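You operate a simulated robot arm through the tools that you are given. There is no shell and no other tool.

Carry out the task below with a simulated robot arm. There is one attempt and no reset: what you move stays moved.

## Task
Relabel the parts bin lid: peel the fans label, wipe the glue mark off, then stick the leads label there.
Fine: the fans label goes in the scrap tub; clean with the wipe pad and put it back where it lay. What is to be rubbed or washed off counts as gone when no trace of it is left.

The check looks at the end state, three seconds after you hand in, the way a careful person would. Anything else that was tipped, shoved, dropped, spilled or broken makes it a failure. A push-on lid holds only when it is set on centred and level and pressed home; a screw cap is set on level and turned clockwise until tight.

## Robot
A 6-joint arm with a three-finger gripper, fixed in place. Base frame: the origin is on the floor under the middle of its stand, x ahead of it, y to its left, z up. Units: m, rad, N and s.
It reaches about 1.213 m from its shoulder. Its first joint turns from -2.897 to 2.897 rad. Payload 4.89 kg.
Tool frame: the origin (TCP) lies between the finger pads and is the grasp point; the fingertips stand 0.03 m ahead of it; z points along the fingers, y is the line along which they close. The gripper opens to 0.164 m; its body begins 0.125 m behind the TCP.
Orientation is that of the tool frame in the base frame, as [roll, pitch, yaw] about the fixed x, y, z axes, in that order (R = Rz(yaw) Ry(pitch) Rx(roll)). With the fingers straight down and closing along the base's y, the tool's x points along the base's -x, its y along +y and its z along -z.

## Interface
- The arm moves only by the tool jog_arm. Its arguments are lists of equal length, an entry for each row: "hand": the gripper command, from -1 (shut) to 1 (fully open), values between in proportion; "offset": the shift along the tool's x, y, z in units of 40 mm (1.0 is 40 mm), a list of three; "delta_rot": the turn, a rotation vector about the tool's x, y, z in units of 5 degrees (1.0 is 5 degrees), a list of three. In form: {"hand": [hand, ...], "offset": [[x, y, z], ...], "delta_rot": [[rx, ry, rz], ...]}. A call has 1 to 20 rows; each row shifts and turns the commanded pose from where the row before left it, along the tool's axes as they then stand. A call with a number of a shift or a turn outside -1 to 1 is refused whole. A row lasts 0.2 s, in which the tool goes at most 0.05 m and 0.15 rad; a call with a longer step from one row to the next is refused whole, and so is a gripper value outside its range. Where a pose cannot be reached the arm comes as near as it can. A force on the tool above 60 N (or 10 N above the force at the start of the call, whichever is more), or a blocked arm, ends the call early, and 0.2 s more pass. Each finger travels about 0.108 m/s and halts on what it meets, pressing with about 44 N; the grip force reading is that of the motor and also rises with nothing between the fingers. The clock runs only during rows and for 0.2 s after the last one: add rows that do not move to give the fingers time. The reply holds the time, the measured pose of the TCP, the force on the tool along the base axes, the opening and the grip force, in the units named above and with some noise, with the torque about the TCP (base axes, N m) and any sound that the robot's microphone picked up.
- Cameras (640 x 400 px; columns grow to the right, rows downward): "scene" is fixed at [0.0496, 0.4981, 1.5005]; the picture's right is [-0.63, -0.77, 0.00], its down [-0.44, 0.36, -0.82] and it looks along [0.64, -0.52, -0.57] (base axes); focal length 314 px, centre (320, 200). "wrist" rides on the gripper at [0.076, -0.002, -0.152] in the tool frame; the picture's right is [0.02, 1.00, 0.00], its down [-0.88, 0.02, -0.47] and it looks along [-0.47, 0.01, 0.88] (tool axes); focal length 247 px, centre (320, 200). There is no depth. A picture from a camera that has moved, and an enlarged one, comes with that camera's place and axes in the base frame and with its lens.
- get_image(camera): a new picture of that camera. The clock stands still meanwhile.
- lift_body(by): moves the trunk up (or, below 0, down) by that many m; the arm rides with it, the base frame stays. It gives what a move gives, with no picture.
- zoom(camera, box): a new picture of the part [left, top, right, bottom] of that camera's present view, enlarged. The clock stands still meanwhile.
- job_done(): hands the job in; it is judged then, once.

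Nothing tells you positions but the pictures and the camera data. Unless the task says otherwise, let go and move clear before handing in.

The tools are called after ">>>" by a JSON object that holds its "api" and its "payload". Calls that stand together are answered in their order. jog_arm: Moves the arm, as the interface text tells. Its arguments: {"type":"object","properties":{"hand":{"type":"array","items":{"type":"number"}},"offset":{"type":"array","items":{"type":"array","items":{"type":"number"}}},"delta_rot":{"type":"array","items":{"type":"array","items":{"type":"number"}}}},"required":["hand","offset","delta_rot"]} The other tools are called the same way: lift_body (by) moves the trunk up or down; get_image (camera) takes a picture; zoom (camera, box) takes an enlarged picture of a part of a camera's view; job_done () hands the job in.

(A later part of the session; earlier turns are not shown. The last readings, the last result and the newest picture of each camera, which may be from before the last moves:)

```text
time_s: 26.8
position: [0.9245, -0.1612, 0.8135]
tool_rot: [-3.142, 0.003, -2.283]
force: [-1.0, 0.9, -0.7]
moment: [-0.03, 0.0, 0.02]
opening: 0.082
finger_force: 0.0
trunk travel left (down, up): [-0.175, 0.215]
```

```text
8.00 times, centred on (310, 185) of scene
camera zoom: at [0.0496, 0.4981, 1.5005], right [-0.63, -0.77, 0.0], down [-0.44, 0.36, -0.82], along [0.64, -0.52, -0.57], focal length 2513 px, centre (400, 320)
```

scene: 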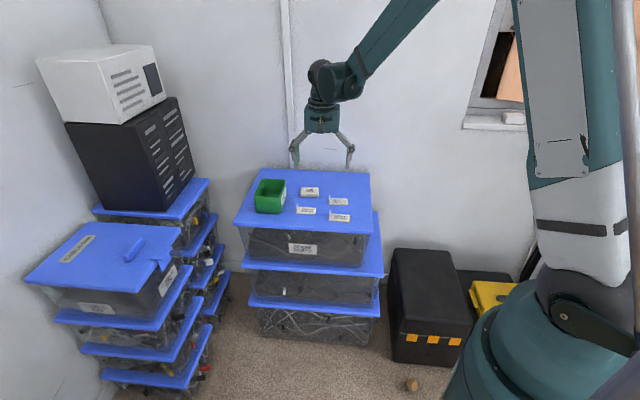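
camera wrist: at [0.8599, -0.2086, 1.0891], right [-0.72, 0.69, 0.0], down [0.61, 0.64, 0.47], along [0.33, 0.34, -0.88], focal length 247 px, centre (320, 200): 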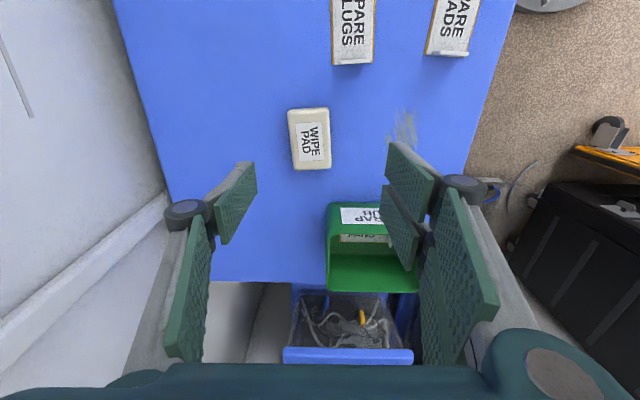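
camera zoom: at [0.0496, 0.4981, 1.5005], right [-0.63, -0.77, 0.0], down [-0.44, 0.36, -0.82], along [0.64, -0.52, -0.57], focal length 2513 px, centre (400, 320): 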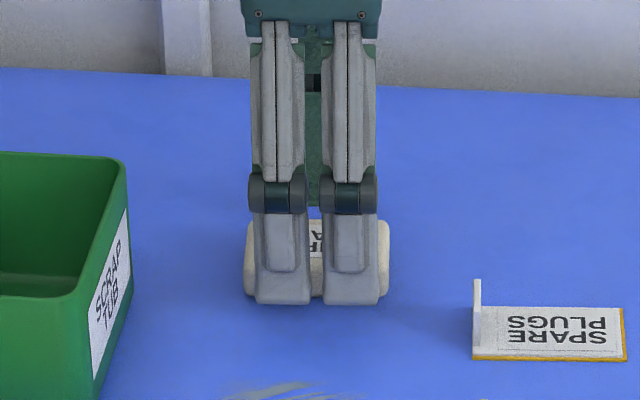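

The pad is centred between the fingers with no contact. I'll close on it gently and check.

>>> {"api": "jog_arm", "payload": {"hand": [-0.3, -0.5, -0.7, -0.7, -0.7], "offset": [[0, 0, 0], [0, 0, 0], [0, 0, 0], [0, 0, 0], [0, 0, 0]], "delta_rot": [[0, 0, 0], [0, 0, 0], [0, 0, 0], [0, 0, 0], [0, 0, 0]]}}

>>> {"api": "zoom", "payload": {"camera": "wrist", "box": [220, 80, 420, 230]}}

```text
time_s: 28.0
position: [0.9242, -0.1615, 0.813]
tool_rot: [-3.142, 0.001, -2.282]
force: [-0.9, 0.7, -0.2]
moment: [0.03, 0.0, -0.01]
opening: 0.0489
finger_force: 43.6
trunk travel left (down, up): [-0.175, 0.215]
```

```text
2.67 times, centred on (320, 155) of wrist
camera zoom: at [0.8739, -0.2194, 0.9657], right [-0.77, 0.64, 0.0], down [0.56, 0.68, 0.47], along [0.3, 0.37, -0.88], focal length 659 px, centre (320, 320)
```

zoom: 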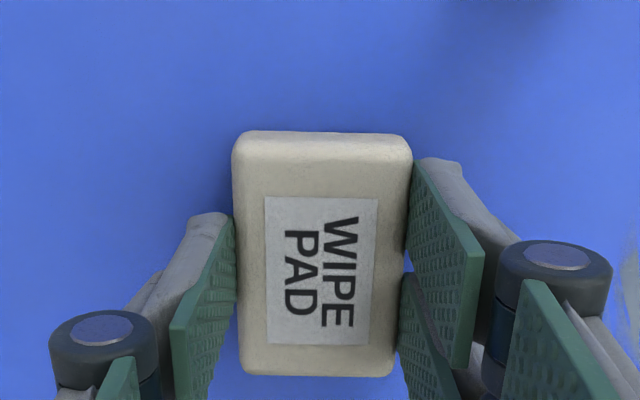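

The pad is held; its reference pose is TCP (0.9242, -0.1615, 0.813), yaw -2.282. I'll lift it slightly and carry it over the glue mark.

>>> {"api": "jog_arm", "payload": {"hand": [-0.7, -0.7, -0.7, -0.7, -0.7, -0.7, -0.7], "offset": [[0, 0, -0.4], [0, 0, -0.4], [-0.06, 0.7625, 0], [-0.06, 0.7625, 0], [-0.06, 0.7625, 0], [-0.06, 0.7625, 0], [0, 0, 0]], "delta_rot": [[0, 0, 0], [0, 0, 0], [0, 0, 0], [0, 0, 0], [0, 0, 0], [0, 0, 0], [0, 0, 0]]}}

>>> {"api": "get_image", "payload": {"camera": "wrist"}}

>>> {"api": "zoom", "payload": {"camera": "scene", "box": [250, 150, 350, 230]}}

```text
time_s: 29.6
position: [0.8371, -0.0741, 0.8468]
tool_rot: [3.142, 0.001, -2.281]
force: [0.9, 0.0, 0.3]
moment: [-0.03, 0.02, -0.02]
opening: 0.0487
finger_force: 44.4
trunk travel left (down, up): [-0.175, 0.215]
```

```text
taken
camera wrist: at [0.7869, -0.1323, 0.9982], right [-0.77, 0.63, 0.0], down [0.56, 0.68, 0.47], along [0.3, 0.37, -0.88], focal length 247 px, centre (320, 200)
```

wrist: 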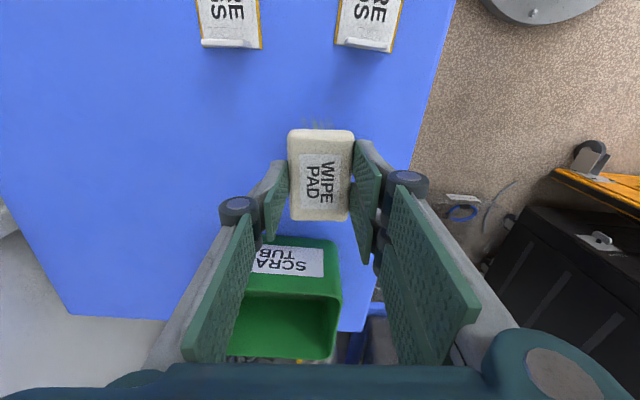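

```text
5.00 times, centred on (300, 190) of scene
camera zoom: at [0.0496, 0.4981, 1.5005], right [-0.63, -0.77, 0.0], down [-0.44, 0.36, -0.82], along [0.64, -0.52, -0.57], focal length 1570 px, centre (420, 250)
```

zoom: 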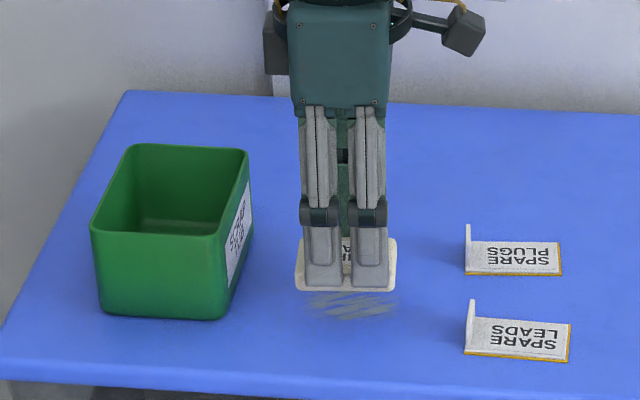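

The pad is over the mark. Lowering to contact in small steps.

>>> {"api": "jog_arm", "payload": {"hand": [-0.7, -0.7, -0.7, -0.7, -0.7], "offset": [[0, 0, 0.5], [0, 0, 0.25], [0, 0, 0.1], [0, 0, 0.03], [0, 0, 0]], "delta_rot": [[0, 0, 0], [0, 0, 0], [0, 0, 0], [0, 0, 0], [0, 0, 0]]}}

>>> {"api": "get_image", "payload": {"camera": "wrist"}}

```text
time_s: 30.8
position: [0.8385, -0.0754, 0.8121]
tool_rot: [-3.138, 0.003, -2.28]
force: [12.6, -3.1, 49.4]
moment: [-0.11, -0.51, -0.02]
opening: 0.0491
finger_force: 43.6
trunk travel left (down, up): [-0.175, 0.215]
```

```text
taken
camera wrist: at [0.7873, -0.133, 0.964], right [-0.77, 0.64, 0.0], down [0.56, 0.68, 0.48], along [0.3, 0.37, -0.88], focal length 247 px, centre (320, 200)
```

wrist: 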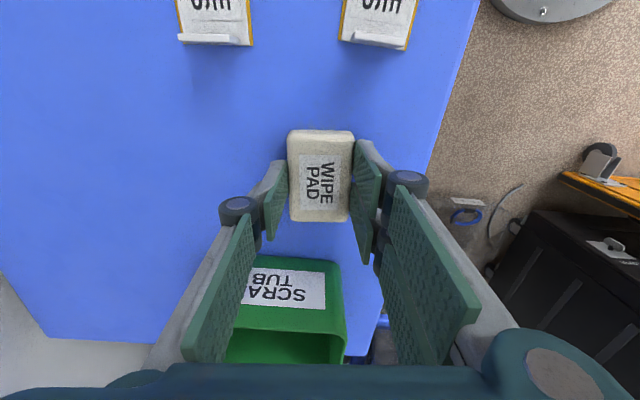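

Firm contact at 49 N, a bit more than I want. I'll ease up slightly.

>>> {"api": "jog_arm", "payload": {"hand": [-0.7, -0.7], "offset": [[0, 0, -0.02], [0, 0, 0]], "delta_rot": [[0, 0, 0], [0, 0, 0]]}}

```text
time_s: 31.4
position: [0.8367, -0.0744, 0.8118]
tool_rot: [-3.141, 0.002, -2.283]
force: [7.9, -2.9, 38.3]
moment: [-0.11, -0.3, -0.03]
opening: 0.049
finger_force: 44.0
trunk travel left (down, up): [-0.175, 0.215]
```

>>> {"api": "jog_arm", "payload": {"hand": [-0.7, -0.7, -0.7, -0.7, -0.7, -0.7, -0.7, -0.7, -0.7, -0.7], "offset": [[0, 0, -0.03], [-0.5, 0, 0], [0.5, 0, 0], [0.5, 0, 0], [-0.5, 0, 0], [-0.5, 0, 0], [0.5, 0, 0], [0.5, 0, 0], [-0.5, 0, 0], [0, 0, 0]], "delta_rot": [[0, 0, 0], [0, 0, 0], [0, 0, 0], [0, 0, 0], [0, 0, 0], [0, 0, 0], [0, 0, 0], [0, 0, 0], [0, 0, 0], [0, 0, 0]]}}

>>> {"api": "get_image", "payload": {"camera": "wrist"}}

```text
time_s: 33.6
position: [0.8381, -0.0751, 0.813]
tool_rot: [-3.142, 0.002, -2.278]
force: [-0.4, -0.1, 0.1]
moment: [0.02, 0.0, 0.01]
opening: 0.0488
finger_force: 44.0
trunk travel left (down, up): [-0.175, 0.215]
```

```text
taken
camera wrist: at [0.7887, -0.1328, 0.9646], right [-0.77, 0.63, 0.0], down [0.56, 0.68, 0.47], along [0.3, 0.37, -0.88], focal length 247 px, centre (320, 200)
```

wrist: 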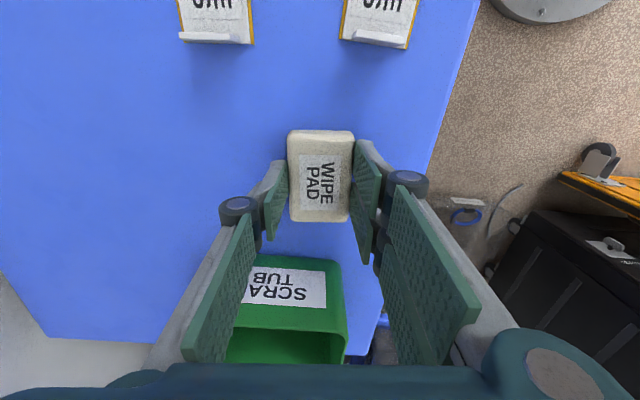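

Contact was lost after easing up. I'll press down 1 mm and check the force.

>>> {"api": "jog_arm", "payload": {"hand": [-0.7, -0.7], "offset": [[0, 0, 0.025], [0, 0, 0]], "delta_rot": [[0, 0, 0], [0, 0, 0]]}}

```text
time_s: 34.2
position: [0.8381, -0.0748, 0.8128]
tool_rot: [3.141, 0.002, -2.279]
force: [5.8, 1.2, 13.2]
moment: [-0.03, -0.18, -0.01]
opening: 0.0489
finger_force: 43.7
trunk travel left (down, up): [-0.175, 0.215]
```

Good contact at 13 N. Now rubbing back and forth over the whole marked area.

>>> {"api": "jog_arm", "payload": {"hand": [-0.7, -0.7, -0.7, -0.7, -0.7, -0.7, -0.7, -0.7, -0.7, -0.7, -0.7, -0.7, -0.7, -0.7, -0.7, -0.7, -0.7], "offset": [[0, 0.4, 0], [-0.6, 0, 0], [0.6, 0, 0], [0.6, 0, 0], [-0.6, 0, 0], [0, -0.4, 0], [-0.6, 0, 0], [0.6, 0, 0], [0.6, 0, 0], [-0.6, 0, 0], [0, -0.4, 0], [-0.6, 0, 0], [0.6, 0, 0], [0.6, 0, 0], [-0.6, 0, 0], [0, 0.4, 0], [0, 0, 0]], "delta_rot": [[0, 0, 0], [0, 0, 0], [0, 0, 0], [0, 0, 0], [0, 0, 0], [0, 0, 0], [0, 0, 0], [0, 0, 0], [0, 0, 0], [0, 0, 0], [0, 0, 0], [0, 0, 0], [0, 0, 0], [0, 0, 0], [0, 0, 0], [0, 0, 0], [0, 0, 0]]}}

>>> {"api": "get_image", "payload": {"camera": "wrist"}}

>>> {"api": "zoom", "payload": {"camera": "scene", "box": [250, 160, 350, 230]}}

```text
time_s: 37.8
position: [0.8391, -0.074, 0.8126]
tool_rot: [-3.14, 0.002, -2.278]
force: [3.8, -1.5, 13.5]
moment: [-0.08, -0.08, 0.03]
opening: 0.0489
finger_force: 43.8
trunk travel left (down, up): [-0.175, 0.215]
```

```text
taken
camera wrist: at [0.788, -0.1324, 0.9638], right [-0.77, 0.63, 0.0], down [0.56, 0.68, 0.48], along [0.3, 0.37, -0.88], focal length 247 px, centre (320, 200)
```

wrist: 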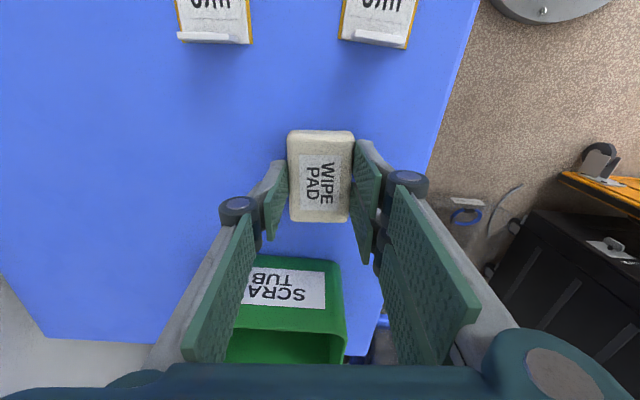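

```text
5.71 times, centred on (300, 195) of scene
camera zoom: at [0.0496, 0.4981, 1.5005], right [-0.63, -0.77, 0.0], down [-0.44, 0.36, -0.82], along [0.64, -0.52, -0.57], focal length 1795 px, centre (434, 229)
```

zoom: 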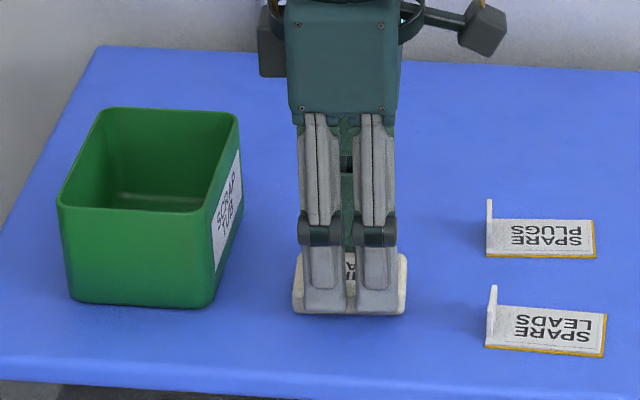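

I'll lift the pad and move it aside to see whether any trace remains.

>>> {"api": "jog_arm", "payload": {"hand": [-0.7, -0.7, -0.7, -0.7, -0.7, -0.7], "offset": [[0, 0, -0.4], [0, 0, -0.5], [0.0, -0.9, -0.3], [0.0, -0.9, 0], [0, -0.4, 0], [0, 0, 0]], "delta_rot": [[0, 0, 0], [0, 0, 0], [0, 0, 0], [0, 0, 0], [0, 0, 0], [0, 0, 0]]}}

>>> {"api": "get_image", "payload": {"camera": "wrist"}}

>>> {"api": "zoom", "payload": {"camera": "scene", "box": [280, 180, 350, 230]}}

```text
time_s: 39.2
position: [0.905, -0.1326, 0.8597]
tool_rot: [-3.141, 0.001, -2.282]
force: [-0.1, -0.3, 0.2]
moment: [0.0, 0.06, 0.01]
opening: 0.0487
finger_force: 44.2
trunk travel left (down, up): [-0.175, 0.215]
```

```text
taken
camera wrist: at [0.8554, -0.1906, 1.0116], right [-0.77, 0.64, 0.0], down [0.56, 0.68, 0.47], along [0.3, 0.37, -0.88], focal length 247 px, centre (320, 200)
```

wrist: 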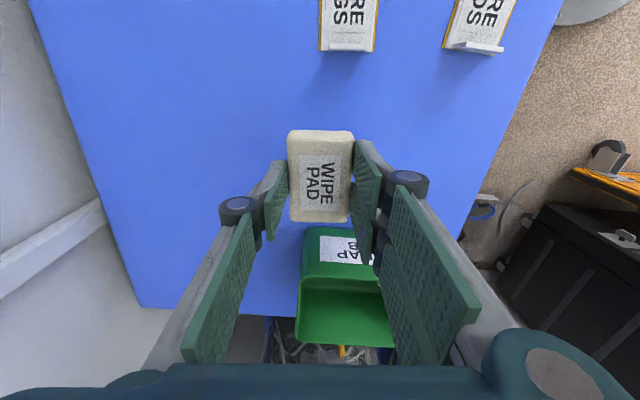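

```text
8.00 times, centred on (315, 205) of scene
camera zoom: at [0.0496, 0.4981, 1.5005], right [-0.63, -0.77, 0.0], down [-0.44, 0.36, -0.82], along [0.64, -0.52, -0.57], focal length 2513 px, centre (360, 160)
```

zoom: 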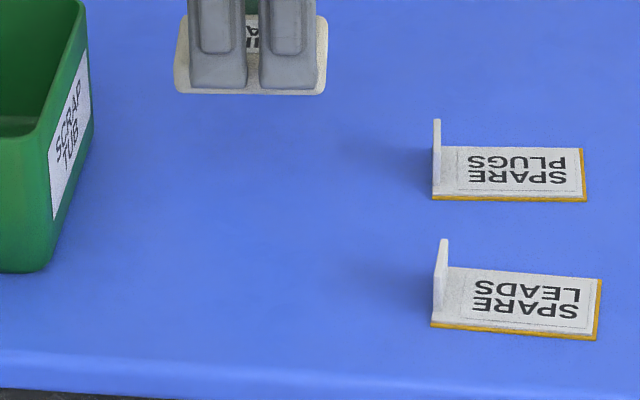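

The mark looks gone. Zooming closer to be sure no trace is left.

>>> {"api": "zoom", "payload": {"camera": "scene", "box": [285, 195, 335, 225]}}

>>> {"api": "zoom", "payload": {"camera": "wrist", "box": [350, 50, 510, 190]}}

```text
12.80 times, centred on (310, 210) of scene
camera zoom: at [0.0496, 0.4981, 1.5005], right [-0.63, -0.77, 0.0], down [-0.44, 0.36, -0.82], along [0.64, -0.52, -0.57], focal length 4021 px, centre (448, 72)
```

zoom: 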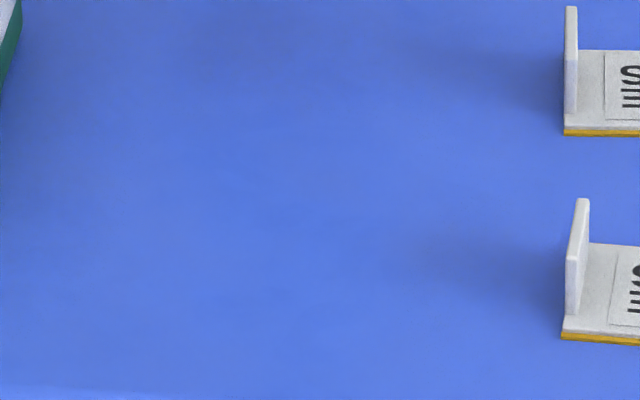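

```text
2.86 times, centred on (430, 120) of wrist
camera zoom: at [0.8554, -0.1906, 1.0116], right [-0.77, 0.64, 0.0], down [0.56, 0.68, 0.47], along [0.3, 0.37, -0.88], focal length 706 px, centre (6, 429)
```

zoom: 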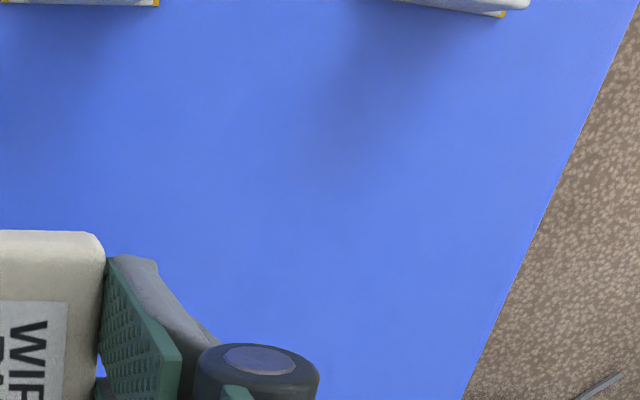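

No trace remains. Now returning the pad to its recorded place.

>>> {"api": "jog_arm", "payload": {"hand": [-0.7, -0.7, -0.7, -0.7, -0.7], "offset": [[0.235, -0.835, 0], [0, 0, 0], [0, 0, 0.5], [0, 0, 0.45], [0, 0, 0]], "delta_rot": [[0, 0, 0], [0, 0, 0], [0, 0, 0], [0, 0, 0], [0, 0, 0]]}}

```text
time_s: 40.4
position: [0.9248, -0.1615, 0.8216]
tool_rot: [3.14, 0.002, -2.281]
force: [-0.5, -0.9, -0.2]
moment: [0.02, 0.02, -0.02]
opening: 0.0484
finger_force: 44.3
trunk travel left (down, up): [-0.175, 0.215]
```

>>> {"api": "jog_arm", "payload": {"hand": [-0.7, -0.7, -0.7], "offset": [[0, 0, 0.15], [0, 0, 0.06], [0, 0, 0]], "delta_rot": [[0, 0, 0], [0, 0, 0], [0, 0, 0]]}}

>>> {"api": "zoom", "payload": {"camera": "wrist", "box": [220, 80, 420, 230]}}

```text
time_s: 41.2
position: [0.9245, -0.1604, 0.8127]
tool_rot: [-3.14, 0.003, -2.281]
force: [1.2, -0.1, -0.2]
moment: [-0.01, 0.01, -0.02]
opening: 0.0488
finger_force: 44.2
trunk travel left (down, up): [-0.175, 0.215]
```

```text
2.67 times, centred on (320, 155) of wrist
camera zoom: at [0.8741, -0.2188, 0.965], right [-0.77, 0.64, 0.0], down [0.56, 0.68, 0.47], along [0.3, 0.37, -0.88], focal length 659 px, centre (320, 320)
```

zoom: 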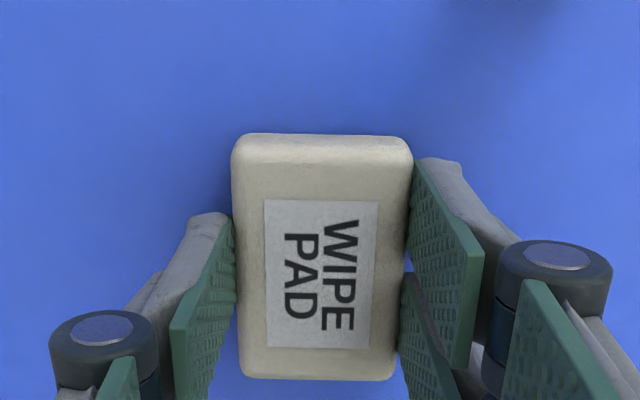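

The pad is back at its reference pose. One tiny nudge down to confirm contact, then release.

>>> {"api": "jog_arm", "payload": {"hand": [-0.7, -0.7], "offset": [[0, 0, 0.015], [0, 0, 0]], "delta_rot": [[0, 0, 0], [0, 0, 0]]}}

```text
time_s: 41.8
position: [0.9242, -0.1608, 0.8123]
tool_rot: [-3.141, 0.003, -2.283]
force: [0.3, -0.8, -0.2]
moment: [0.0, 0.0, -0.02]
opening: 0.0488
finger_force: 44.0
trunk travel left (down, up): [-0.175, 0.215]
```

>>> {"api": "jog_arm", "payload": {"hand": [-0.7, -0.7], "offset": [[0, 0, 0.02], [0, 0, 0]], "delta_rot": [[0, 0, 0], [0, 0, 0]]}}

```text
time_s: 42.4
position: [0.9238, -0.1611, 0.8117]
tool_rot: [3.14, 0.002, -2.28]
force: [1.3, 0.4, 6.1]
moment: [0.03, -0.03, 0.01]
opening: 0.0491
finger_force: 43.7
trunk travel left (down, up): [-0.175, 0.215]
```

Light contact at 6 N. Releasing, then rising clear.

>>> {"api": "jog_arm", "payload": {"hand": [-0.38, -0.2, 0.0, 0.0, 0.0, 0.0, 0.0], "offset": [[0, 0, 0], [0, 0, 0], [0, 0, 0], [0, 0, -0.4], [0, 0, -0.9], [0, 0, -0.9], [0, 0, 0]], "delta_rot": [[0, 0, 0], [0, 0, 0], [0, 0, 0], [0, 0, 0], [0, 0, 0], [0, 0, 0], [0, 0, 0]]}}

>>> {"api": "get_image", "payload": {"camera": "wrist"}}

>>> {"api": "zoom", "payload": {"camera": "scene", "box": [225, 150, 385, 250]}}

```text
time_s: 44.0
position: [0.9238, -0.1607, 0.9001]
tool_rot: [-3.141, 0.001, -2.281]
force: [0.3, 0.6, 0.0]
moment: [0.01, -0.06, 0.03]
opening: 0.0815
finger_force: 0.1
trunk travel left (down, up): [-0.175, 0.215]
```

```text
taken
camera wrist: at [0.8741, -0.2189, 1.0522], right [-0.77, 0.64, 0.0], down [0.56, 0.68, 0.47], along [0.3, 0.37, -0.88], focal length 247 px, centre (320, 200)
```

wrist: 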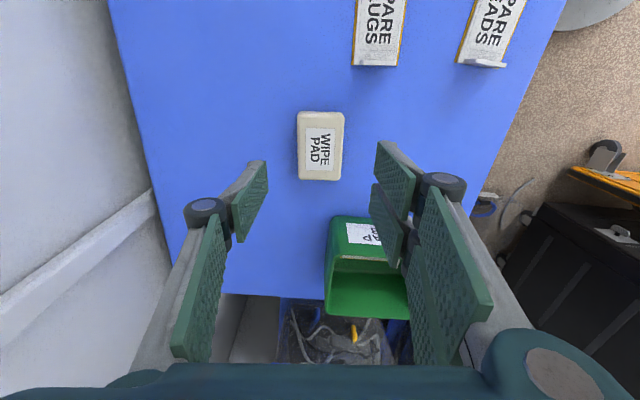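

```text
4.00 times, centred on (305, 200) of scene
camera zoom: at [0.0496, 0.4981, 1.5005], right [-0.63, -0.77, 0.0], down [-0.44, 0.36, -0.82], along [0.64, -0.52, -0.57], focal length 1256 px, centre (380, 200)
```

zoom: 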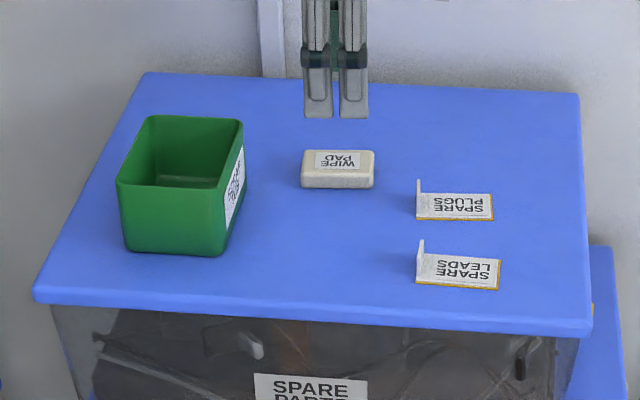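

The pad is back in its original spot. Next is the leads label: I'll move above its tab, near (0.750, -0.121), and turn back so the fingers close across the tab.

>>> {"api": "jog_arm", "payload": {"hand": [-0.2, -0.4, -0.5, -0.5, -0.5, -0.5, -0.5, -0.5, -0.5, -0.5, -0.5, -0.5, -0.5, -0.5, -0.5, -0.5, -0.5, -0.5, -0.5, -0.5], "offset": [[0.416, 0.789, -0.15], [0.416, 0.789, -0.15], [0.416, 0.789, -0.1], [0.416, 0.789, 0], [0.416, 0.789, 0], [0, 0, 0], [0, 0, 0], [0, 0, 0], [0, 0, 0], [0, 0, 0], [0, 0, 0], [0, 0, 0], [0, 0, 0], [0, 0, 0], [0, 0, 0], [0, 0, 0], [0, 0, 0], [0, 0, 0], [0, 0, 0], [0, 0, 0]], "delta_rot": [[0, 0, 0], [0, 0, 0], [0, 0, 0], [0, 0, 0], [0, 0, 0], [0, 0, 1], [0, 0, 1], [0, 0, 1], [0, 0, 1], [0, 0, 1], [0, 0, 1], [0, 0, 1], [0, 0, 1], [0, 0, 1], [0, 0, 1], [0, 0, 1], [0, 0, 1], [0, 0, 1], [0, 0, 1], [0, 0, 1]]}}

>>> {"api": "jog_arm", "payload": {"hand": [-0.5, -0.5, -0.5, -0.5, -0.5, -0.5], "offset": [[0, 0, 0], [0, 0, 0], [0, 0, 0], [0, 0, 0], [0, 0, 0], [0, 0, 0]], "delta_rot": [[0, 0, 1], [0, 0, 1], [0, 0, 1], [0, 0, 1], [0, 0, 0.24], [0, 0, 0]]}}

>>> {"api": "get_image", "payload": {"camera": "wrist"}}

>>> {"api": "zoom", "payload": {"camera": "wrist", "box": [200, 80, 440, 260]}}

```text
time_s: 48.2
position: [0.7508, -0.1207, 0.9143]
tool_rot: [3.14, 0.001, 2.693]
force: [-0.4, -0.4, 0.4]
moment: [0.01, -0.02, 0.0]
opening: 0.0409
finger_force: 0.1
trunk travel left (down, up): [-0.175, 0.215]
```

```text
time_s: 49.6
position: [0.7509, -0.1202, 0.9151]
tool_rot: [3.141, -0.001, 2.322]
force: [-0.5, -0.2, -0.3]
moment: [0.0, -0.01, 0.04]
opening: 0.0411
finger_force: 0.1
trunk travel left (down, up): [-0.175, 0.215]
```

```text
taken
camera wrist: at [0.6953, -0.0651, 1.0676], right [0.71, 0.7, 0.0], down [0.62, -0.63, 0.47], along [0.33, -0.34, -0.88], focal length 247 px, centre (320, 200)
```

wrist: 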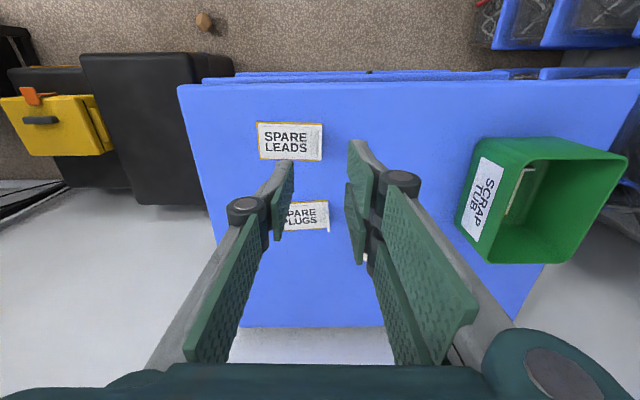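

```text
2.22 times, centred on (320, 170) of wrist
camera zoom: at [0.6953, -0.0651, 1.0676], right [0.71, 0.7, 0.0], down [0.62, -0.63, 0.47], along [0.33, -0.34, -0.88], focal length 549 px, centre (320, 267)
```

zoom: 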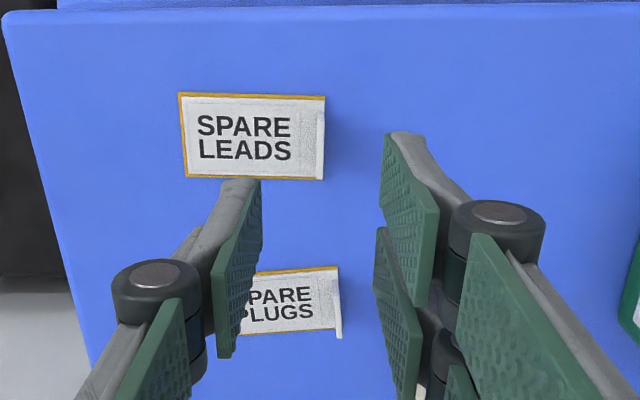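

The gripper is well lined up with the leads tab. I'll use the same 4° lean as before and descend part of the way.

>>> {"api": "jog_arm", "payload": {"hand": [-0.69, -0.69, -0.69, -0.69, -0.69], "offset": [[0, 0, 0], [0, -0.06, 0.7], [0, -0.06, 0.7], [0, -0.05, 0.5], [0, 0, 0]], "delta_rot": [[-0.8, 0, 0], [0, 0, 0], [0, 0, 0], [0, 0, 0], [0, 0, 0]]}}

>>> {"api": "zoom", "payload": {"camera": "wrist", "box": [260, 110, 380, 220]}}

>>> {"api": "zoom", "payload": {"camera": "scene", "box": [310, 170, 370, 230]}}

```text
time_s: 50.8
position: [0.7485, -0.1219, 0.8394]
tool_rot: [3.069, -0.001, 2.323]
force: [0.2, -0.6, 0.2]
moment: [0.0, 0.05, -0.04]
opening: 0.0252
finger_force: 0.0
trunk travel left (down, up): [-0.175, 0.215]
```

```text
3.64 times, centred on (320, 165) of wrist
camera zoom: at [0.6868, -0.0731, 0.9906], right [0.71, 0.7, 0.07], down [0.59, -0.65, 0.47], along [0.38, -0.3, -0.88], focal length 898 px, centre (320, 327)
```

zoom: 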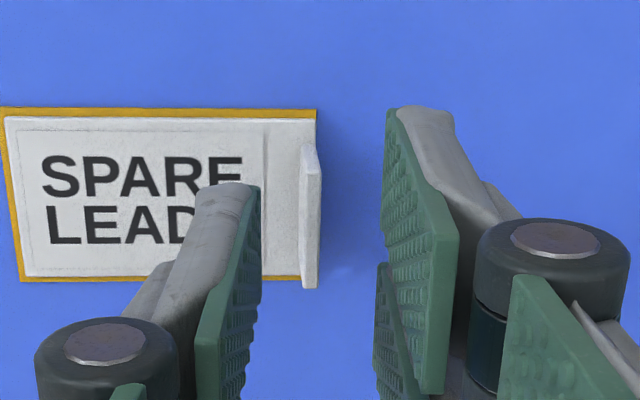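

```text
6.67 times, centred on (340, 200) of scene
camera zoom: at [0.0496, 0.4981, 1.5005], right [-0.63, -0.77, 0.0], down [-0.44, 0.36, -0.82], along [0.64, -0.52, -0.57], focal length 2094 px, centre (187, 200)
```

zoom: 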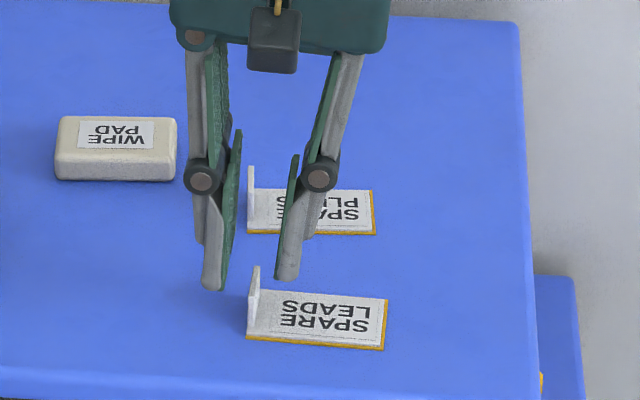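

Good alignment; I'll go down the last 26 mm with a 2 mm correction.

>>> {"api": "jog_arm", "payload": {"hand": [-0.69, -0.69, -0.69, -0.69], "offset": [[0, -0.055, 0.35], [0, 0, 0.2], [0, 0, 0.1], [0, 0, 0]], "delta_rot": [[0, 0, 0], [0, 0, 0], [0, 0, 0], [0, 0, 0]]}}

>>> {"api": "zoom", "payload": {"camera": "wrist", "box": [260, 110, 380, 220]}}

>>> {"api": "zoom", "payload": {"camera": "scene", "box": [310, 170, 370, 230]}}

```text
time_s: 51.8
position: [0.7491, -0.1228, 0.8134]
tool_rot: [3.07, 0.0, 2.323]
force: [0.8, 0.4, -0.4]
moment: [0.01, 0.01, -0.01]
opening: 0.0252
finger_force: 0.2
trunk travel left (down, up): [-0.175, 0.215]
```

```text
3.64 times, centred on (320, 165) of wrist
camera zoom: at [0.6863, -0.0737, 0.9647], right [0.71, 0.7, 0.07], down [0.59, -0.65, 0.47], along [0.38, -0.3, -0.88], focal length 898 px, centre (320, 327)
```

zoom: 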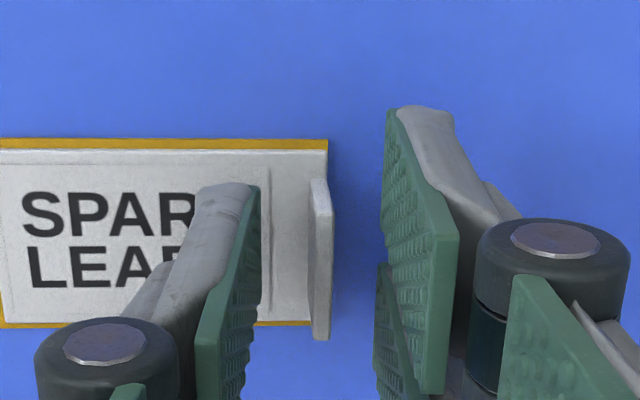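

```text
6.67 times, centred on (340, 200) of scene
camera zoom: at [0.0496, 0.4981, 1.5005], right [-0.63, -0.77, 0.0], down [-0.44, 0.36, -0.82], along [0.64, -0.52, -0.57], focal length 2094 px, centre (187, 200)
```

zoom: 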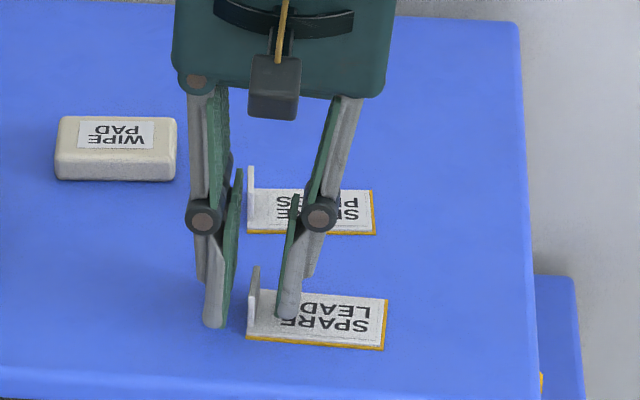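

The tab is centred between the pads. Closing.

>>> {"api": "jog_arm", "payload": {"hand": [-0.83, -1, -1, -1, -1], "offset": [[0, 0, 0], [0, 0, 0], [0, 0, 0], [0, 0, 0], [0, 0, 0]], "delta_rot": [[0, 0, 0], [0, 0, 0], [0, 0, 0], [0, 0, 0], [0, 0, 0]]}}

>>> {"api": "zoom", "payload": {"camera": "wrist", "box": [260, 110, 380, 220]}}

>>> {"api": "zoom", "payload": {"camera": "scene", "box": [310, 170, 370, 230]}}

```text
time_s: 53.0
position: [0.7488, -0.122, 0.8136]
tool_rot: [3.07, 0.0, 2.324]
force: [0.3, 0.2, 2.4]
moment: [-0.09, 0.14, 0.0]
opening: 0.0062
finger_force: 43.7
trunk travel left (down, up): [-0.175, 0.215]
```

```text
3.64 times, centred on (320, 165) of wrist
camera zoom: at [0.6862, -0.0737, 0.9649], right [0.71, 0.7, 0.07], down [0.59, -0.65, 0.47], along [0.38, -0.3, -0.88], focal length 898 px, centre (320, 327)
```

zoom: 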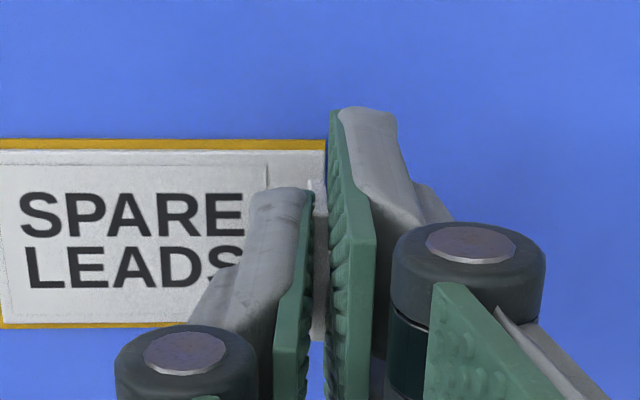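

```text
6.67 times, centred on (340, 200) of scene
camera zoom: at [0.0496, 0.4981, 1.5005], right [-0.63, -0.77, 0.0], down [-0.44, 0.36, -0.82], along [0.64, -0.52, -0.57], focal length 2094 px, centre (187, 200)
```

zoom: 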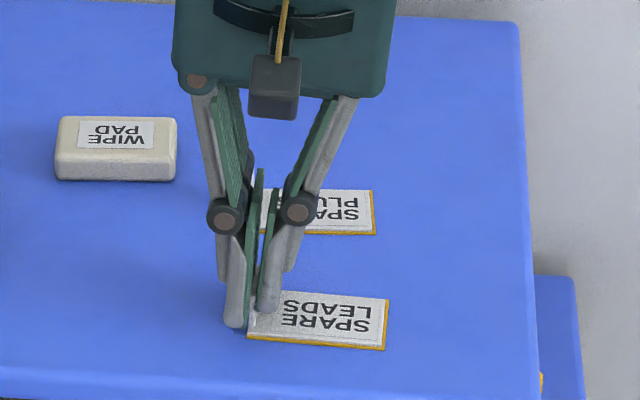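

Both labels sit the same way in the gripper, with a difference of about 1 mm. I'll lift the leads label and carry it above the cleaned spot.

>>> {"api": "jog_arm", "payload": {"hand": [-1, -1, -1, -1, -1], "offset": [[0, 0.018, -0.25], [0, 0.036, -0.5], [0, 0.0725, -0.95], [0, 0, 0], [0, 0, 0]], "delta_rot": [[0, 0, 0], [0, 0, 0], [0, 0, 0], [0, 0, -0.38], [0, 0, 0]]}}

>>> {"api": "get_image", "payload": {"camera": "wrist"}}

>>> {"api": "zoom", "payload": {"camera": "scene", "box": [260, 150, 370, 230]}}

```text
time_s: 54.2
position: [0.749, -0.121, 0.8818]
tool_rot: [3.069, 0.002, 2.357]
force: [-0.8, 0.0, 0.6]
moment: [-0.01, -0.06, 0.02]
opening: 0.006
finger_force: 44.4
trunk travel left (down, up): [-0.175, 0.215]
```

```text
taken
camera wrist: at [0.6841, -0.0756, 1.0328], right [0.69, 0.72, 0.07], down [0.61, -0.63, 0.48], along [0.39, -0.28, -0.88], focal length 247 px, centre (320, 200)
```

wrist: 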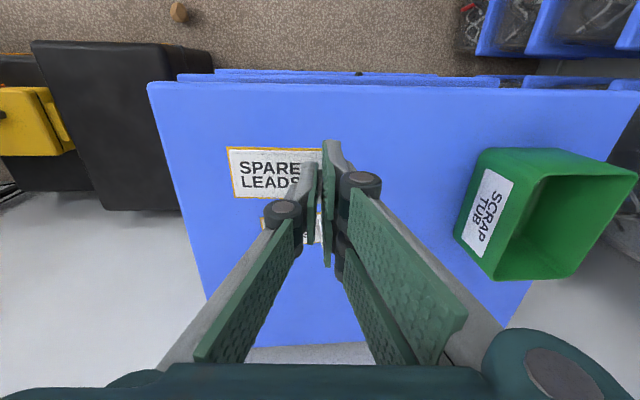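

```text
5.00 times, centred on (315, 190) of scene
camera zoom: at [0.0496, 0.4981, 1.5005], right [-0.63, -0.77, 0.0], down [-0.44, 0.36, -0.82], along [0.64, -0.52, -0.57], focal length 1570 px, centre (345, 250)
```

zoom: 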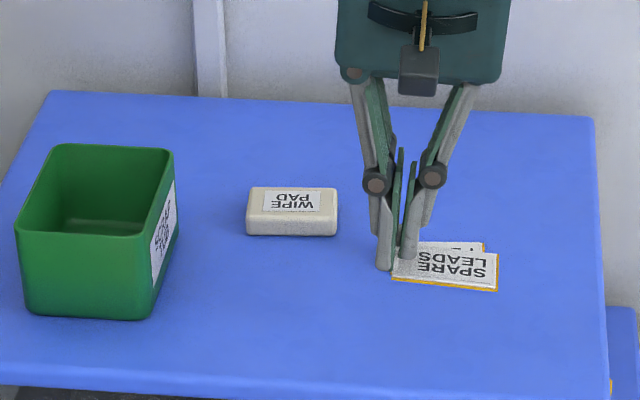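

>>> {"api": "jog_arm", "payload": {"hand": [-1, -1, -1, -1, -1], "offset": [[-0.194, 0.805, 0.0585], [-0.194, 0.805, 0.0585], [-0.194, 0.805, 0.0585], [-0.194, 0.805, 0.0585], [0, 0, 0]], "delta_rot": [[0, 0, 0], [0, 0, 0], [0, 0, 0], [0, 0, 0], [0, 0, 0]]}}

>>> {"api": "get_image", "payload": {"camera": "wrist"}}

>>> {"api": "zoom", "payload": {"camera": "scene", "box": [260, 150, 370, 230]}}

```text
time_s: 55.4
position: [0.8613, -0.0525, 0.8814]
tool_rot: [3.07, 0.003, 2.358]
force: [0.7, -0.2, -0.4]
moment: [-0.01, 0.07, 0.04]
opening: 0.0059
finger_force: 44.1
trunk travel left (down, up): [-0.175, 0.215]
```

```text
taken
camera wrist: at [0.7973, -0.0061, 1.0329], right [0.69, 0.72, 0.07], down [0.61, -0.63, 0.48], along [0.39, -0.28, -0.88], focal length 247 px, centre (320, 200)
```

wrist: 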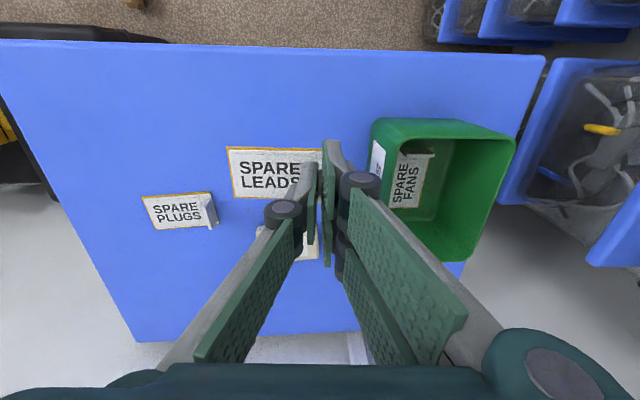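

```text
5.00 times, centred on (315, 190) of scene
camera zoom: at [0.0496, 0.4981, 1.5005], right [-0.63, -0.77, 0.0], down [-0.44, 0.36, -0.82], along [0.64, -0.52, -0.57], focal length 1570 px, centre (345, 250)
```

zoom: 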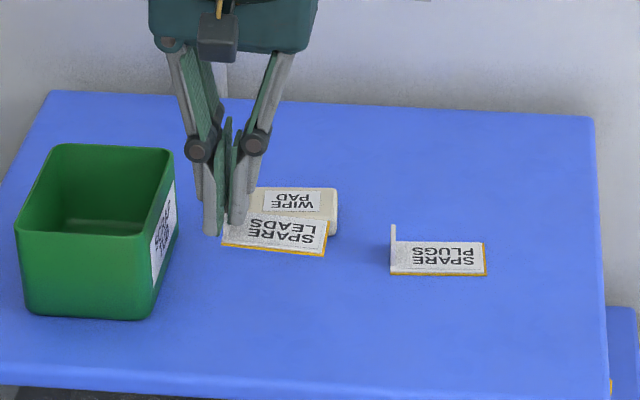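

Over the cleaned spot. Lowering straight down most of the way.

>>> {"api": "jog_arm", "payload": {"hand": [-1, -1, -1, -1, -1], "offset": [[0, -0.01, 0.5], [0, -0.036, 0.5], [0, -0.022, 0.3], [0, -0.007, 0.1], [0, 0, 0]], "delta_rot": [[0, 0, 0], [0, 0, 0], [0, 0, 0], [0, 0, 0], [0, 0, 0]]}}

>>> {"api": "zoom", "payload": {"camera": "wrist", "box": [200, 90, 440, 260]}}

>>> {"api": "zoom", "payload": {"camera": "scene", "box": [270, 170, 340, 220]}}

```text
time_s: 56.6
position: [0.8632, -0.052, 0.8253]
tool_rot: [3.07, 0.001, 2.357]
force: [-0.4, 0.4, -0.5]
moment: [0.04, 0.01, 0.0]
opening: 0.006
finger_force: 43.9
trunk travel left (down, up): [-0.175, 0.215]
```

```text
2.35 times, centred on (320, 175) of wrist
camera zoom: at [0.7984, -0.0055, 0.9771], right [0.69, 0.72, 0.07], down [0.61, -0.63, 0.48], along [0.39, -0.28, -0.88], focal length 581 px, centre (320, 259)
```

zoom: 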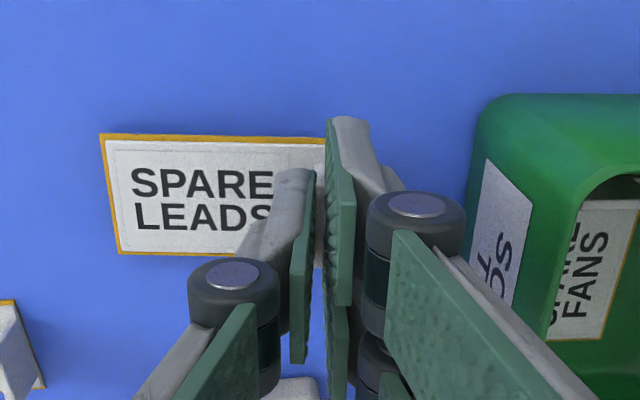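

```text
8.00 times, centred on (305, 195) of scene
camera zoom: at [0.0496, 0.4981, 1.5005], right [-0.63, -0.77, 0.0], down [-0.44, 0.36, -0.82], along [0.64, -0.52, -0.57], focal length 2513 px, centre (440, 240)
```

zoom: 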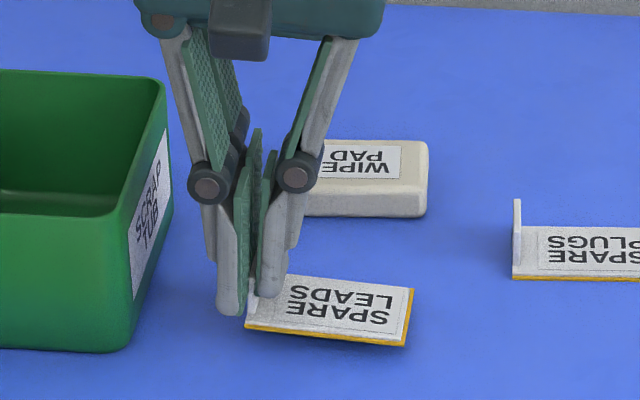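

The label's far end hangs about 3 mm low, roughly 2.5°. I'll level it by rotating back slightly before setting down.

>>> {"api": "jog_arm", "payload": {"hand": [-1, -1, -1], "offset": [[0, 0.038, 0], [0, 0, 0], [0, 0, 0]], "delta_rot": [[0.5, 0, 0], [0, 0, 0], [0, 0, 0]]}}

>>> {"api": "zoom", "payload": {"camera": "scene", "box": [270, 170, 340, 220]}}

>>> {"api": "zoom", "payload": {"camera": "wrist", "box": [200, 90, 440, 260]}}

```text
time_s: 57.4
position: [0.8636, -0.0506, 0.8249]
tool_rot: [3.115, 0.0, 2.356]
force: [0.0, -0.1, -0.4]
moment: [0.01, -0.01, 0.0]
opening: 0.0061
finger_force: 43.9
trunk travel left (down, up): [-0.175, 0.215]
```

```text
8.00 times, centred on (305, 195) of scene
camera zoom: at [0.0496, 0.4981, 1.5005], right [-0.63, -0.77, 0.0], down [-0.44, 0.36, -0.82], along [0.64, -0.52, -0.57], focal length 2513 px, centre (440, 240)
```

zoom: 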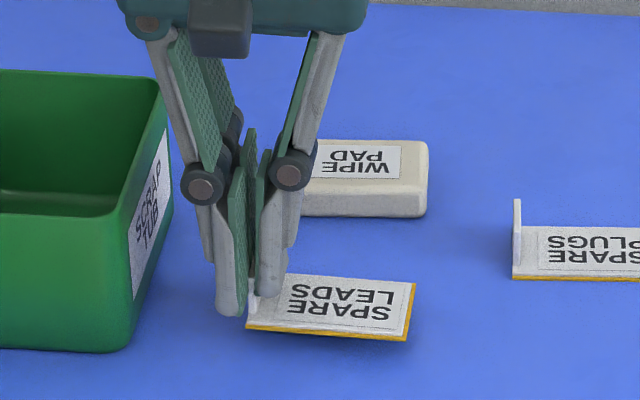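

```text
2.35 times, centred on (320, 175) of wrist
camera zoom: at [0.8038, 0.0001, 0.9775], right [0.69, 0.72, 0.03], down [0.63, -0.62, 0.48], along [0.36, -0.31, -0.88], focal length 581 px, centre (320, 259)
```

zoom: 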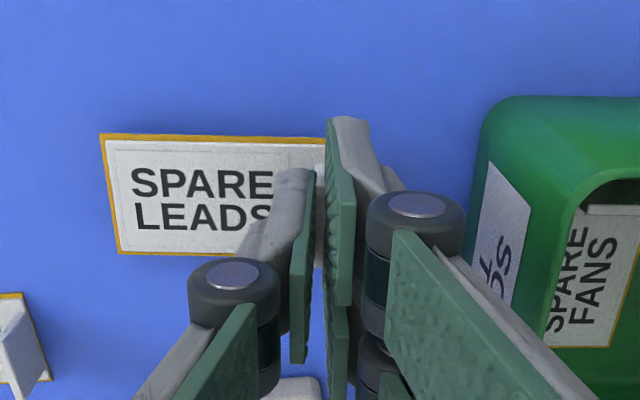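

Level now. Lowering slowly to contact.

>>> {"api": "jog_arm", "payload": {"hand": [-1, -1, -1, -1], "offset": [[0, -0.004, 0.15], [0, -0.003, 0.1], [0, 0, 0.03], [0, 0, 0]], "delta_rot": [[0, 0, 0], [0, 0, 0], [0, 0, 0], [0, 0, 0]]}}

>>> {"api": "zoom", "payload": {"camera": "wrist", "box": [260, 110, 380, 220]}}

>>> {"api": "zoom", "payload": {"camera": "scene", "box": [270, 170, 340, 220]}}

```text
time_s: 58.4
position: [0.8638, -0.0511, 0.8143]
tool_rot: [3.115, 0.001, 2.355]
force: [-0.1, -0.4, 0.3]
moment: [-0.06, 0.0, 0.0]
opening: 0.006
finger_force: 44.3
trunk travel left (down, up): [-0.175, 0.215]
```

```text
3.64 times, centred on (320, 165) of wrist
camera zoom: at [0.8041, 0.0002, 0.9662], right [0.69, 0.72, 0.03], down [0.63, -0.62, 0.48], along [0.36, -0.31, -0.88], focal length 898 px, centre (320, 327)
```

zoom: 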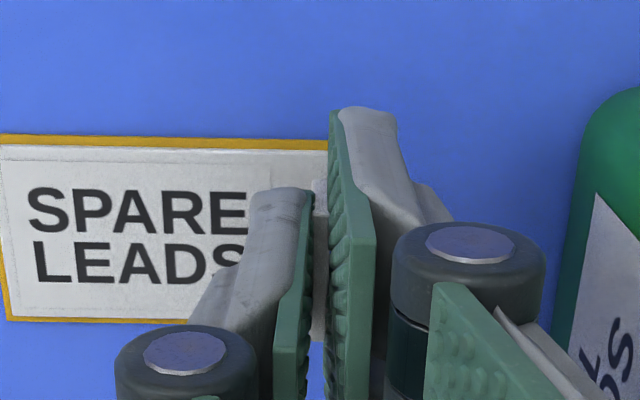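

```text
8.00 times, centred on (305, 195) of scene
camera zoom: at [0.0496, 0.4981, 1.5005], right [-0.63, -0.77, 0.0], down [-0.44, 0.36, -0.82], along [0.64, -0.52, -0.57], focal length 2513 px, centre (440, 240)
```

zoom: 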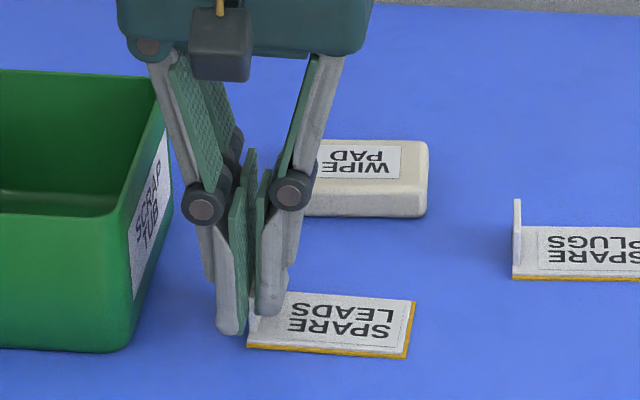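

It matches the old label's position within about 1 mm. Continuing down to touch and press.

>>> {"api": "jog_arm", "payload": {"hand": [-1, -1, -1], "offset": [[0, 0, 0.02], [0, 0, 0.02], [0, 0, 0]], "delta_rot": [[0, 0, 0], [0, 0, 0], [0, 0, 0]]}}

```text
time_s: 59.2
position: [0.8637, -0.0509, 0.8136]
tool_rot: [3.113, 0.003, 2.358]
force: [-0.6, -0.4, 0.9]
moment: [-0.11, 0.09, 0.0]
opening: 0.0063
finger_force: 44.1
trunk travel left (down, up): [-0.175, 0.215]
```

>>> {"api": "jog_arm", "payload": {"hand": [-1, -1, -1], "offset": [[0, 0, 0.02], [0, 0, 0.02], [0, 0, 0]], "delta_rot": [[0, 0, 0], [0, 0, 0], [0, 0, 0]]}}

>>> {"api": "zoom", "payload": {"camera": "wrist", "box": [260, 110, 380, 220]}}

>>> {"api": "zoom", "payload": {"camera": "scene", "box": [285, 195, 335, 225]}}

```text
time_s: 60.0
position: [0.8647, -0.0507, 0.8117]
tool_rot: [3.113, 0.003, 2.358]
force: [6.9, 3.6, 28.8]
moment: [0.01, -0.13, 0.04]
opening: 0.0062
finger_force: 43.7
trunk travel left (down, up): [-0.175, 0.215]
```

```text
3.64 times, centred on (320, 165) of wrist
camera zoom: at [0.8039, 0.0006, 0.964], right [0.69, 0.72, 0.03], down [0.63, -0.62, 0.48], along [0.36, -0.31, -0.88], focal length 898 px, centre (320, 327)
```

zoom: 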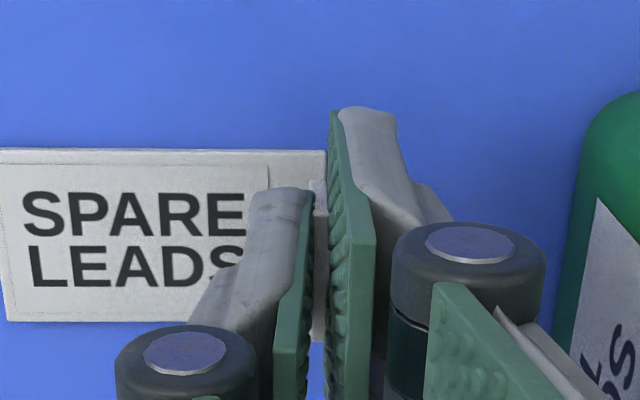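

```text
12.80 times, centred on (310, 210) of scene
camera zoom: at [0.0496, 0.4981, 1.5005], right [-0.63, -0.77, 0.0], down [-0.44, 0.36, -0.82], along [0.64, -0.52, -0.57], focal length 4021 px, centre (448, 72)
```

zoom: 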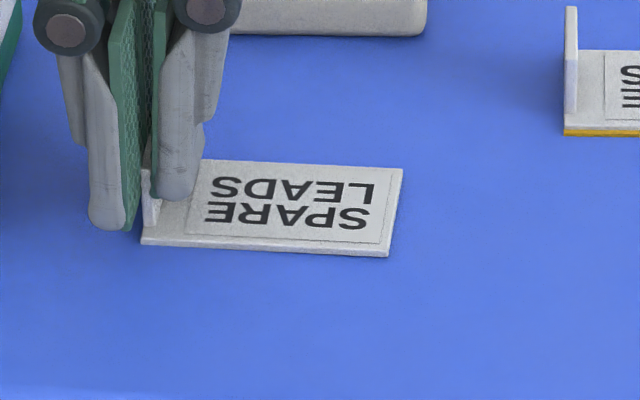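

The amber edge is gone, so the leads label has stuck down flush. I'll relax the pressure, release the tab with a small opening, and lift straight up.

>>> {"api": "jog_arm", "payload": {"hand": [-1, -0.95, -0.85, -0.85, -0.85], "offset": [[0, 0, -0.02], [0, 0, 0], [0, 0, 0], [0, 0, 0], [0, 0, 0]], "delta_rot": [[0, 0, 0], [0, 0, 0], [0, 0, 0], [0, 0, 0], [0, 0, 0]]}}

>>> {"api": "zoom", "payload": {"camera": "wrist", "box": [260, 110, 380, 220]}}

```text
time_s: 61.2
position: [0.8649, -0.0512, 0.8116]
tool_rot: [3.114, 0.002, 2.358]
force: [0.5, 0.7, 0.1]
moment: [-0.02, -0.01, 0.02]
opening: 0.0124
finger_force: 0.0
trunk travel left (down, up): [-0.175, 0.215]
```

```text
3.64 times, centred on (320, 165) of wrist
camera zoom: at [0.8046, 0.0005, 0.9637], right [0.69, 0.72, 0.03], down [0.63, -0.62, 0.48], along [0.36, -0.31, -0.88], focal length 898 px, centre (320, 327)
```

zoom: 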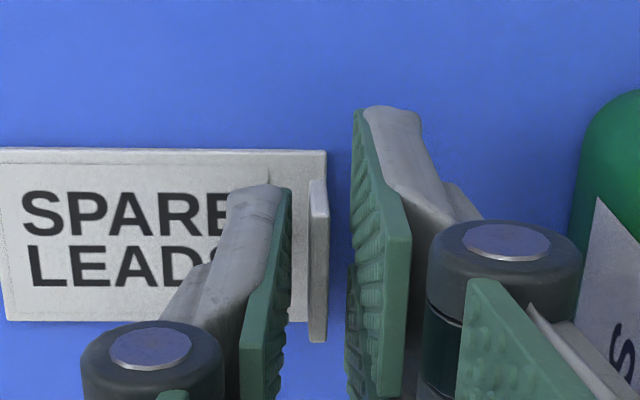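

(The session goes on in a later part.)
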